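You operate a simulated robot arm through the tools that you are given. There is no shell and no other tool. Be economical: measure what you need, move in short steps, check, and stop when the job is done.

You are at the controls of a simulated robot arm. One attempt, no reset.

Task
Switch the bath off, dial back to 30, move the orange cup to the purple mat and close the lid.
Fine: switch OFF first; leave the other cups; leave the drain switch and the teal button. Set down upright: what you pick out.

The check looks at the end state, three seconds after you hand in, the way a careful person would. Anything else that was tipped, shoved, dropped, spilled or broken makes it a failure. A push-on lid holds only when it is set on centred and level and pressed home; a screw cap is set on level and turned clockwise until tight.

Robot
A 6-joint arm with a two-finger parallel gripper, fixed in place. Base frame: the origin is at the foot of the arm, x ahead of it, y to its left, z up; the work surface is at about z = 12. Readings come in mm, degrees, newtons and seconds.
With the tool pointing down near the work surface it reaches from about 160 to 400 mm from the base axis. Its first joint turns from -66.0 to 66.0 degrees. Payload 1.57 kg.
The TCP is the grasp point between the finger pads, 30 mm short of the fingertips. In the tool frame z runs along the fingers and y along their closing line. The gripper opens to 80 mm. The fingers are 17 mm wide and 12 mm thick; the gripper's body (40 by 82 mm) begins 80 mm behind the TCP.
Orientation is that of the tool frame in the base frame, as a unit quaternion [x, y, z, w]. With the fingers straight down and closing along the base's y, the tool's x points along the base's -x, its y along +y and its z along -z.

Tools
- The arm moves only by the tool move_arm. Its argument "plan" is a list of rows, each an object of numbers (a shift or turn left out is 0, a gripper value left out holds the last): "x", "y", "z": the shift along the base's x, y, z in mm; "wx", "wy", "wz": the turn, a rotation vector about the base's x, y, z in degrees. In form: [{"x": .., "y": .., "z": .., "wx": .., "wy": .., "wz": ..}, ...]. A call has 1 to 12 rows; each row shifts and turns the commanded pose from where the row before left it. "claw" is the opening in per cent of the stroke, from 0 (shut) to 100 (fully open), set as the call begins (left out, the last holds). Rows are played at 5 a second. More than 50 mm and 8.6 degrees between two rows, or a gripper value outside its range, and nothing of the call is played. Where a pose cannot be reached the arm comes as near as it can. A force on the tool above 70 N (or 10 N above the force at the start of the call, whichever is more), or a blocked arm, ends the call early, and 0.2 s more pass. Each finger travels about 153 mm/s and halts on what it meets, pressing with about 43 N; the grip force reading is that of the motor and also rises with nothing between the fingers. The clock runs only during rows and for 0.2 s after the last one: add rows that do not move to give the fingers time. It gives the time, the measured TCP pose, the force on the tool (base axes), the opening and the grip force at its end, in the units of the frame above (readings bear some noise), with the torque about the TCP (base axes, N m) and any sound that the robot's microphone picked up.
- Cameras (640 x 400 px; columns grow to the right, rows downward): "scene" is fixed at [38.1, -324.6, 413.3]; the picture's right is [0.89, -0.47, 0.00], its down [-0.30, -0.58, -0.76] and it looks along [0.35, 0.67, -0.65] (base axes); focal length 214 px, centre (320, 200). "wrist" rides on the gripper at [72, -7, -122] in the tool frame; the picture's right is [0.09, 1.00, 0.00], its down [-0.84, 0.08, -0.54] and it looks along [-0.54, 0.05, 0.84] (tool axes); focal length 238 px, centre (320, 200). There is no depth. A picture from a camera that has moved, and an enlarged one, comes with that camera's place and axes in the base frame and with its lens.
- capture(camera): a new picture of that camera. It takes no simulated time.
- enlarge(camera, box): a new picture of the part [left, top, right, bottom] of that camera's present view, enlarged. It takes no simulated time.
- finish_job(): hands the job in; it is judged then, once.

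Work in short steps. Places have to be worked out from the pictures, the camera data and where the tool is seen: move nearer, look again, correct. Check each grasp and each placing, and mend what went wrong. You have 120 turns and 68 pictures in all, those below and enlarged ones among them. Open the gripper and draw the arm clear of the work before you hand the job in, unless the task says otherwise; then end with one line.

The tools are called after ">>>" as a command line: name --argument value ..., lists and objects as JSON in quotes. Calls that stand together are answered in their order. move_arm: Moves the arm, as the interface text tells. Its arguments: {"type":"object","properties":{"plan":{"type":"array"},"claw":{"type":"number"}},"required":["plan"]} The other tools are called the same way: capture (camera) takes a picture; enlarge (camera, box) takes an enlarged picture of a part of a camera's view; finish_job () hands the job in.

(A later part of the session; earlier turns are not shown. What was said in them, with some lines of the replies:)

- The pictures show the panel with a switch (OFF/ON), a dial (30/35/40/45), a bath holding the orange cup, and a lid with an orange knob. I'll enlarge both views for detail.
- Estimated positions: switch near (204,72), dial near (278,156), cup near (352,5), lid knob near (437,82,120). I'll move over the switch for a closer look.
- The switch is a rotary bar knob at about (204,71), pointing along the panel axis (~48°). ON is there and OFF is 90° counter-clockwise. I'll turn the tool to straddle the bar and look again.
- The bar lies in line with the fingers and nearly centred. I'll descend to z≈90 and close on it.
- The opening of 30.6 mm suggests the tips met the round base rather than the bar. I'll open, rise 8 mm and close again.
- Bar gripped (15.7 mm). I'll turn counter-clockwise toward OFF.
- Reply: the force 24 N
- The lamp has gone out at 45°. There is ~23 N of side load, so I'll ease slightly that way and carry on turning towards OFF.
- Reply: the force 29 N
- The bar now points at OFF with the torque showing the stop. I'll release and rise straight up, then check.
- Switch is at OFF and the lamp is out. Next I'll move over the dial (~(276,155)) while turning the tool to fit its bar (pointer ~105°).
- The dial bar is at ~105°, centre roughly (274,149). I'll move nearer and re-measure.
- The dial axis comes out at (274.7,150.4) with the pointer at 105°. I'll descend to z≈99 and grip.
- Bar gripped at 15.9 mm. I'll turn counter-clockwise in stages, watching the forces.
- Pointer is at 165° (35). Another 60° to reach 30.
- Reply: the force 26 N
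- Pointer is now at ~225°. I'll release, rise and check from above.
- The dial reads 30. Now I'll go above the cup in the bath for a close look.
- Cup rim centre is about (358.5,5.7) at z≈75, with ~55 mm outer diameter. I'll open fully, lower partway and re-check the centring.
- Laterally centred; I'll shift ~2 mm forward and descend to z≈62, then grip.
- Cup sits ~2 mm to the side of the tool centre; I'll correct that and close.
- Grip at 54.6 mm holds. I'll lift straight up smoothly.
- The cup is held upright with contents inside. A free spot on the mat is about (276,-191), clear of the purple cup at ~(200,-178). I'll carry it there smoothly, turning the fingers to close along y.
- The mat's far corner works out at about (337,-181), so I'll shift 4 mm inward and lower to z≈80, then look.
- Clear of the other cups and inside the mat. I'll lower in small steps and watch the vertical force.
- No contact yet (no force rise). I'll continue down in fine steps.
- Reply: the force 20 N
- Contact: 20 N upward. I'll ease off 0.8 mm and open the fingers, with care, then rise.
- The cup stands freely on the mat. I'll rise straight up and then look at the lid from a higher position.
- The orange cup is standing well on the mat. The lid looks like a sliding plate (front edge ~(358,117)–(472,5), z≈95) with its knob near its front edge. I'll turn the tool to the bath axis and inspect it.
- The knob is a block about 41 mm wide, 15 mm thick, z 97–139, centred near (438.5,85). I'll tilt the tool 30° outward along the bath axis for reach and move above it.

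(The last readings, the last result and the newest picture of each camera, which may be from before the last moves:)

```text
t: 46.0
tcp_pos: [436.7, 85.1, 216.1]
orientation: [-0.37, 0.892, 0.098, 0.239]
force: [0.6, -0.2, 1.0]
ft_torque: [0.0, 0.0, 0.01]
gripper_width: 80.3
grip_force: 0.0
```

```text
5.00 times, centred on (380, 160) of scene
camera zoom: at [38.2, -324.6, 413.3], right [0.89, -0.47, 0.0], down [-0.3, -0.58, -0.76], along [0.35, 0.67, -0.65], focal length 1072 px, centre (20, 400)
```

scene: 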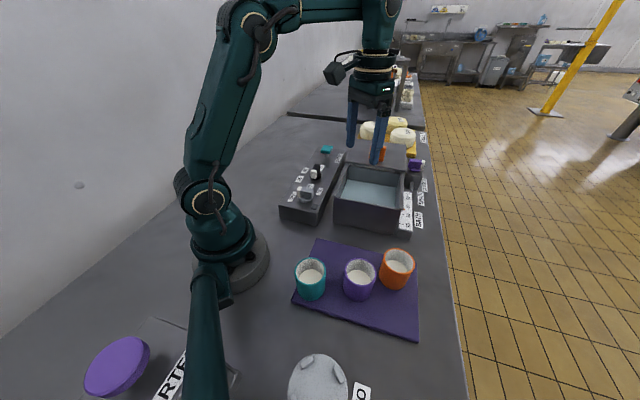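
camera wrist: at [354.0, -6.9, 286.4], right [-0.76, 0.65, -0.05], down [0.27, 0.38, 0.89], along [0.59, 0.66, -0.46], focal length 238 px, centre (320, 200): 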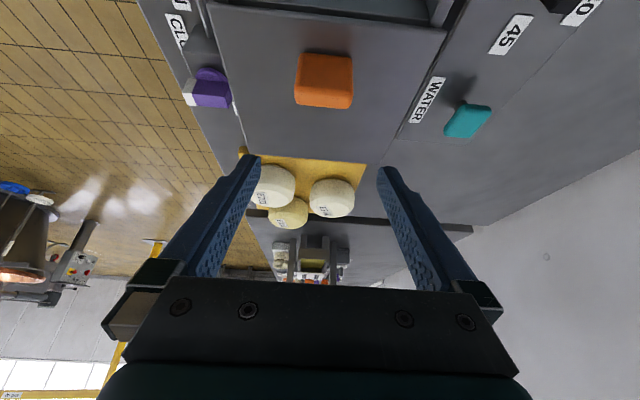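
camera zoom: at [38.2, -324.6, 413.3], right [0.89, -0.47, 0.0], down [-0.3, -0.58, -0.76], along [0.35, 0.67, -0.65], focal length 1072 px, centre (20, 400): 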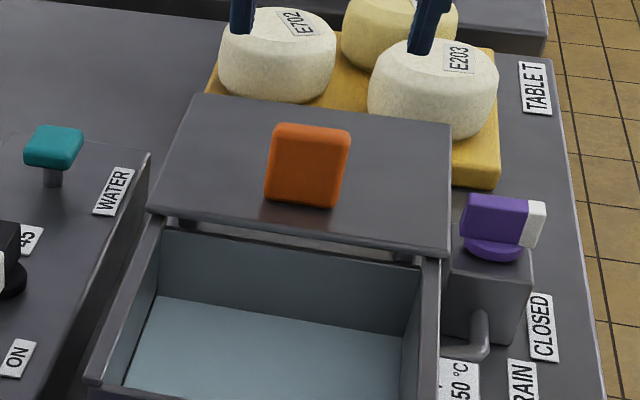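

Knob centre confirmed near (437,83). I'll descend beside it to z≈132 with the fingers straddling its width.

>>> move_arm --plan '[{"x": -3, "y": -5.5, "z": -24}, {"z": -30}, {"z": -15}, {}]'

>>> enlarge --camera "scene" --box '[325, 120, 435, 200]'

>>> capture --camera "wrist"

```text
t: 47.0
tcp_pos: [433.5, 78.6, 146.8]
orientation: [-0.37, 0.892, 0.099, 0.239]
force: [0.4, 0.0, 1.0]
ft_torque: [0.0, 0.05, 0.01]
gripper_width: 80.0
grip_force: 0.0
```

```text
5.00 times, centred on (380, 160) of scene
camera zoom: at [38.1, -324.6, 413.3], right [0.89, -0.47, 0.0], down [-0.3, -0.58, -0.76], along [0.35, 0.67, -0.65], focal length 1072 px, centre (20, 400)
```

zoom: 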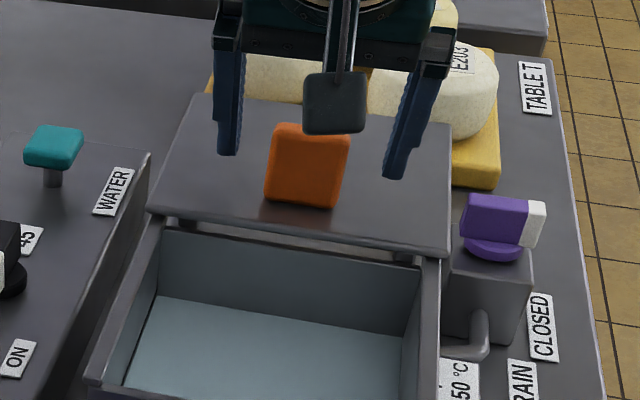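

```text
26 pictures are left
camera wrist: at [351.4, -12.5, 217.4], right [-0.76, 0.65, -0.05], down [0.27, 0.38, 0.89], along [0.59, 0.66, -0.46], focal length 238 px, centre (320, 200)
```

wrist: 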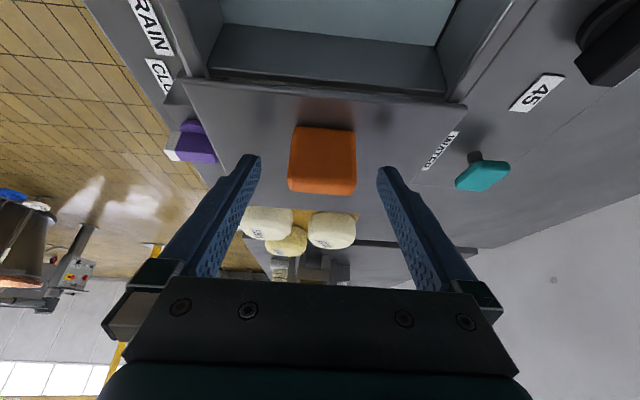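

Knob centred between the fingers. Down 14 mm, then close gently.

>>> move_arm --plan '[{"z": -7}, {"z": -7}, {}]'

>>> move_arm --plan '[{}, {}]' --claw 30

>>> enlarge --camera "scene" --box '[325, 120, 435, 200]'

```text
t: 47.8
tcp_pos: [434.0, 79.0, 133.0]
orientation: [-0.37, 0.892, 0.099, 0.239]
force: [0.0, 0.2, -0.3]
ft_torque: [0.05, -0.02, 0.01]
gripper_width: 80.1
grip_force: 0.1
```

```text
t: 48.4
tcp_pos: [434.4, 79.4, 131.0]
orientation: [-0.371, 0.892, 0.099, 0.237]
force: [-9.5, 5.5, 1.0]
ft_torque: [-0.07, -0.36, -0.24]
gripper_width: 41.9
grip_force: 45.8
```

```text
5.00 times, centred on (380, 160) of scene
camera zoom: at [38.1, -324.6, 413.3], right [0.89, -0.47, 0.0], down [-0.3, -0.58, -0.76], along [0.35, 0.67, -0.65], focal length 1072 px, centre (20, 400)
```

zoom: 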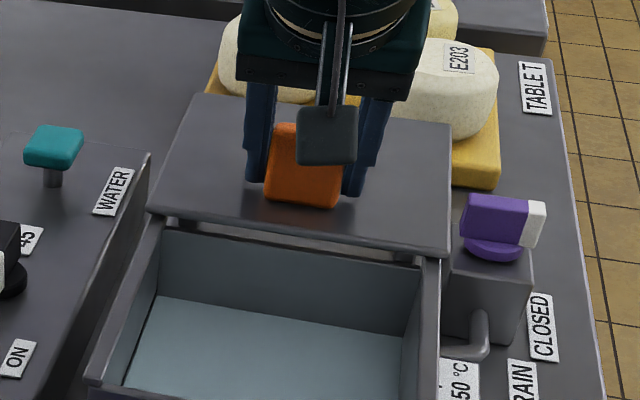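

Knob gripped at 41.9 mm. I'll pull along the bath axis toward the near side by 20 mm first to see how the lid moves.

>>> move_arm --plan '[{"x": -3.5, "y": -3.5}, {"x": -3.5, "y": -3.5}, {"x": -3.5, "y": -3.5}, {"x": -3.5, "y": -3.5}, {}]'

>>> enlarge --camera "scene" --box '[325, 120, 435, 200]'

```text
t: 49.6
tcp_pos: [419.0, 66.0, 132.3]
orientation: [-0.37, 0.892, 0.101, 0.238]
force: [-13.9, 13.6, -6.4]
ft_torque: [-0.08, -1.11, -0.35]
gripper_width: 41.8
grip_force: 45.0
```

```text
5.00 times, centred on (380, 160) of scene
camera zoom: at [38.2, -324.6, 413.3], right [0.89, -0.47, 0.0], down [-0.3, -0.58, -0.76], along [0.35, 0.67, -0.65], focal length 1072 px, centre (20, 400)
```

zoom: 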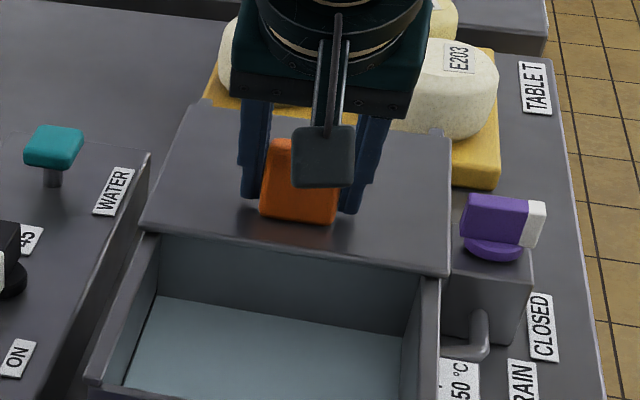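

The lid slides. Side load of ~19 N suggests a small sideways offset; I'll trim that and keep pulling.

>>> move_arm --plan '[{"x": -6.2, "y": -4.8}, {"x": -5.5, "y": -5.5}, {"x": -5.5, "y": -5.5}, {"x": -5.5, "y": -5.5}, {"x": -5.5, "y": -5.5}, {"x": -5.5, "y": -5.5}, {}]'

>>> enlarge --camera "scene" --box '[325, 120, 435, 240]'

```text
t: 51.2
tcp_pos: [385.8, 31.6, 133.7]
orientation: [-0.369, 0.893, 0.098, 0.238]
force: [-3.9, 4.1, -15.4]
ft_torque: [-0.03, -0.67, -0.34]
gripper_width: 41.8
grip_force: 44.9
```

```text
3.33 times, centred on (380, 180) of scene
camera zoom: at [38.2, -324.6, 413.3], right [0.89, -0.47, 0.0], down [-0.3, -0.58, -0.76], along [0.35, 0.67, -0.65], focal length 715 px, centre (120, 267)
```

zoom: 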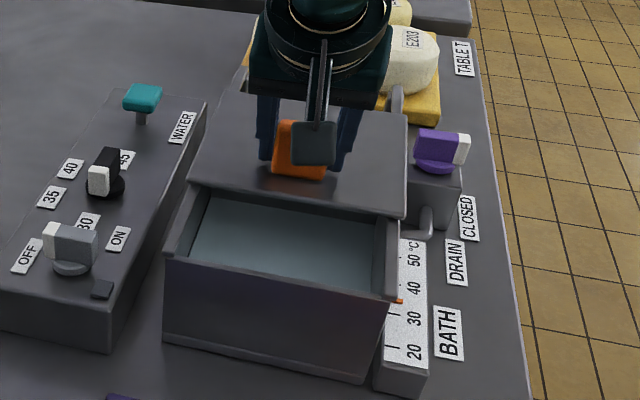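

Lid moves smoothly, about 70 mm so far. Slight lift load, so I'll lower 1 mm and continue.

>>> move_arm --plan '[{"x": -5.5, "y": -5.5, "z": -0.5}, {"x": -5.5, "y": -5.5, "z": -0.5}, {"x": -5.5, "y": -5.5}, {"x": -5.5, "y": -5.5}, {"x": -5.5, "y": -5.5}, {"x": -5.5, "y": -5.5}, {"x": -5.5, "y": -5.5}, {}]'

>>> enlarge --camera "scene" --box '[325, 120, 435, 240]'

```text
t: 53.0
tcp_pos: [347.8, -6.4, 132.8]
orientation: [-0.369, 0.892, 0.099, 0.24]
force: [-1.9, 3.0, 11.6]
ft_torque: [0.24, -0.38, -0.11]
gripper_width: 41.9
grip_force: 45.0
```

```text
3.33 times, centred on (380, 180) of scene
camera zoom: at [38.1, -324.6, 413.3], right [0.89, -0.47, 0.0], down [-0.3, -0.58, -0.76], along [0.35, 0.67, -0.65], focal length 715 px, centre (120, 267)
```

zoom: 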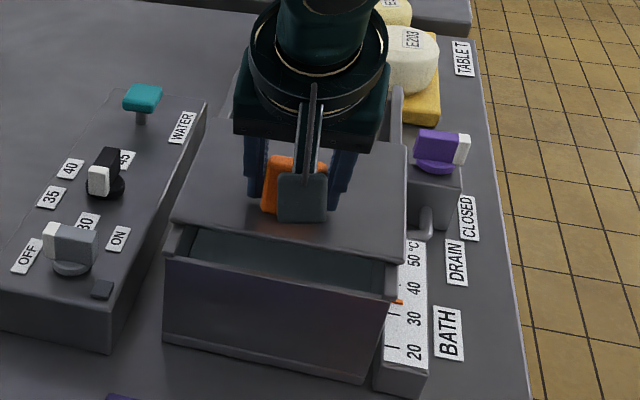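

Around 30 mm remains. I'll keep pulling in smaller steps, watching for the stop.

>>> move_arm --plan '[{"x": -4, "y": -4}, {"x": -4, "y": -4}, {"x": -4, "y": -4}, {"x": -3, "y": -3}, {}]'

>>> enlarge --camera "scene" --box '[325, 120, 435, 240]'

```text
t: 54.2
tcp_pos: [332.9, -20.6, 132.9]
orientation: [-0.371, 0.892, 0.099, 0.239]
force: [-7.5, 8.7, 27.7]
ft_torque: [0.86, -0.54, 0.06]
gripper_width: 42.0
grip_force: 45.0
```

```text
3.33 times, centred on (380, 180) of scene
camera zoom: at [38.1, -324.6, 413.4], right [0.89, -0.47, 0.0], down [-0.3, -0.58, -0.76], along [0.35, 0.67, -0.65], focal length 715 px, centre (120, 267)
```

zoom: 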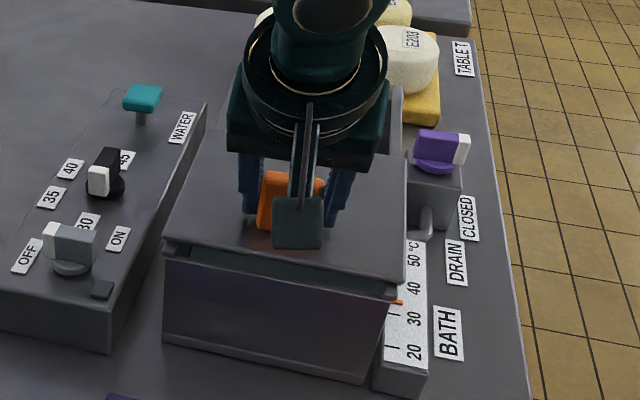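

Only a narrow gap is left. The tool is pressing down ~28 N, so I'll raise 0.8 mm and creep on.

>>> move_arm --plan '[{"x": -2, "y": -2, "z": 0.8}, {"x": -2, "y": -2}, {"x": -2, "y": -2}, {}]'

>>> move_arm --plan '[{"x": -2, "y": -2}, {"x": -1.5, "y": -1.5}, {}]'

>>> enlarge --camera "scene" --box '[325, 150, 435, 240]'

```text
t: 55.2
tcp_pos: [326.5, -26.3, 132.7]
orientation: [-0.369, 0.892, 0.099, 0.239]
force: [8.9, 8.8, 9.9]
ft_torque: [-0.63, 1.08, 0.0]
gripper_width: 41.8
grip_force: 45.1
```

```text
t: 56.0
tcp_pos: [325.1, -29.0, 132.9]
orientation: [-0.368, 0.892, 0.1, 0.242]
force: [34.1, 21.0, -10.3]
ft_torque: [0.03, -0.3, 0.25]
gripper_width: 41.7
grip_force: 45.6
```

```text
4.44 times, centred on (380, 195) of scene
camera zoom: at [38.2, -324.6, 413.3], right [0.89, -0.47, 0.0], down [-0.3, -0.58, -0.76], along [0.35, 0.67, -0.65], focal length 953 px, centre (53, 222)
```

zoom: 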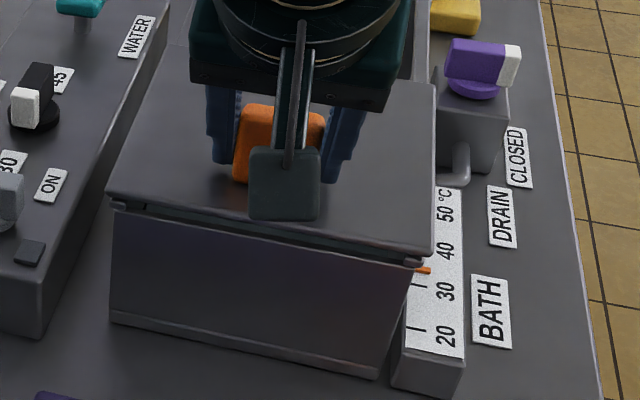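

Resistance of 40 N along the slide shows the lid has met its stop, and it now covers the bath. I'll open and withdraw along the tool axis and up.

>>> move_arm --plan '[{"x": 0.8, "y": 0.8}, {}]'

>>> move_arm --plan '[{}, {}, {"z": 15}, {"z": 25}, {"z": 40}, {"z": 30, "x": -10, "y": 10}, {"x": -30, "y": 30}, {"x": -30, "y": 30}, {"x": -20, "y": 20}, {}]' --claw 80

>>> capture --camera "scene"

>>> enlarge --camera "scene" --box '[275, 120, 445, 240]'

```text
t: 56.6
tcp_pos: [324.1, -28.4, 132.9]
orientation: [-0.369, 0.893, 0.099, 0.24]
force: [15.6, 6.7, 2.8]
ft_torque: [0.85, -1.06, -0.09]
gripper_width: 42.0
grip_force: 44.8
```

```text
t: 58.8
tcp_pos: [233.2, 61.6, 242.2]
orientation: [-0.37, 0.892, 0.099, 0.239]
force: [0.8, -0.6, 0.3]
ft_torque: [-0.01, 0.02, 0.01]
gripper_width: 63.6
grip_force: 0.1
```

```text
19 pictures are left
```

scene: 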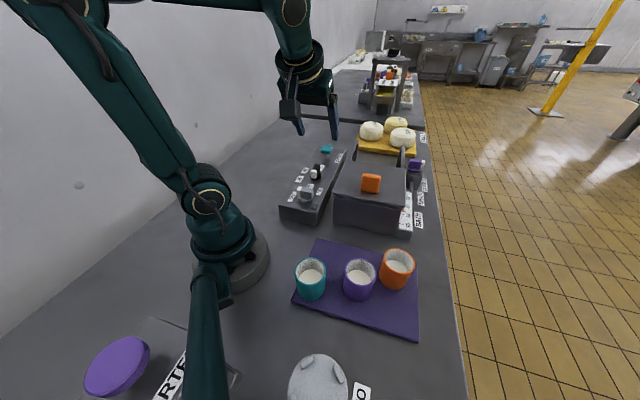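

```text
3.33 times, centred on (360, 180) of scene
camera zoom: at [38.1, -324.6, 413.3], right [0.89, -0.47, 0.0], down [-0.3, -0.58, -0.76], along [0.35, 0.67, -0.65], focal length 715 px, centre (187, 267)
```

zoom: 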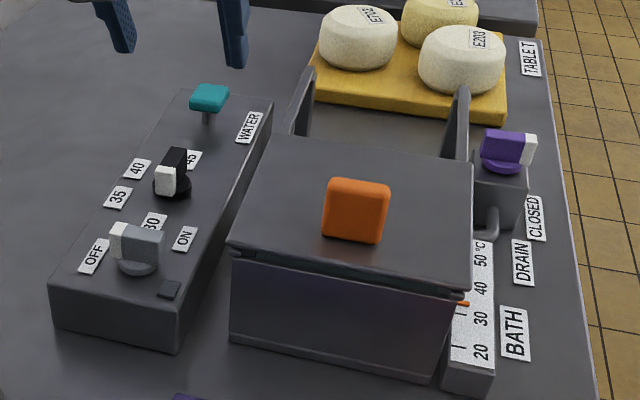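

The lid covers the bath, with its rails now bare behind it. I'll take one close check of the front edge, the dial and the cup before handing in.

>>> enlarge --camera "scene" --box '[325, 160, 425, 230]'

>>> enlarge --camera "scene" --box '[280, 230, 440, 350]'

>>> capture --camera "wrist"

```text
5.71 times, centred on (375, 195) of scene
camera zoom: at [38.1, -324.6, 413.3], right [0.89, -0.47, 0.0], down [-0.3, -0.58, -0.76], along [0.35, 0.67, -0.65], focal length 1226 px, centre (6, 229)
```

zoom: 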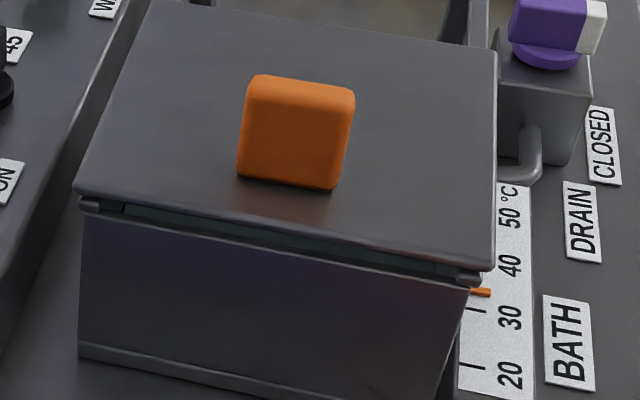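

```text
3.33 times, centred on (360, 290) of scene
camera zoom: at [38.1, -324.6, 413.3], right [0.89, -0.47, 0.0], down [-0.3, -0.58, -0.76], along [0.35, 0.67, -0.65], focal length 715 px, centre (187, -100)
```

zoom: 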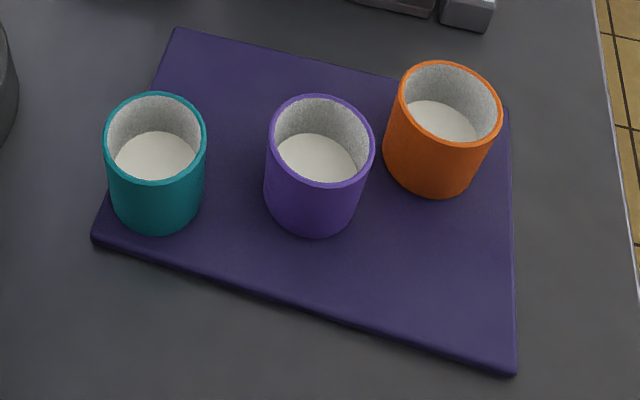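

```text
15 pictures are left
camera wrist: at [151.9, -30.4, 312.7], right [-0.76, 0.65, -0.05], down [0.27, 0.38, 0.89], along [0.59, 0.66, -0.46], focal length 238 px, centre (320, 200)
```

wrist: 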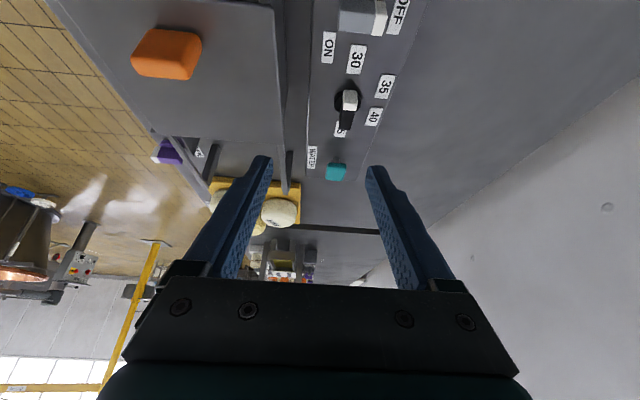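

Everything checks out: the switch is at OFF with the lamp out, the dial is at 30, the orange cup is upright on the mat and the lid is closed. The gripper is open and clear, so I'm handing in.

>>> finish_job

```text
The job is handed in.
```

I turned the bath off first and set the dial to 30. The orange cup now stands upright on the purple mat, and the lid is slid shut against its stop. I left the other cups, the drain switch and the teal button alone.
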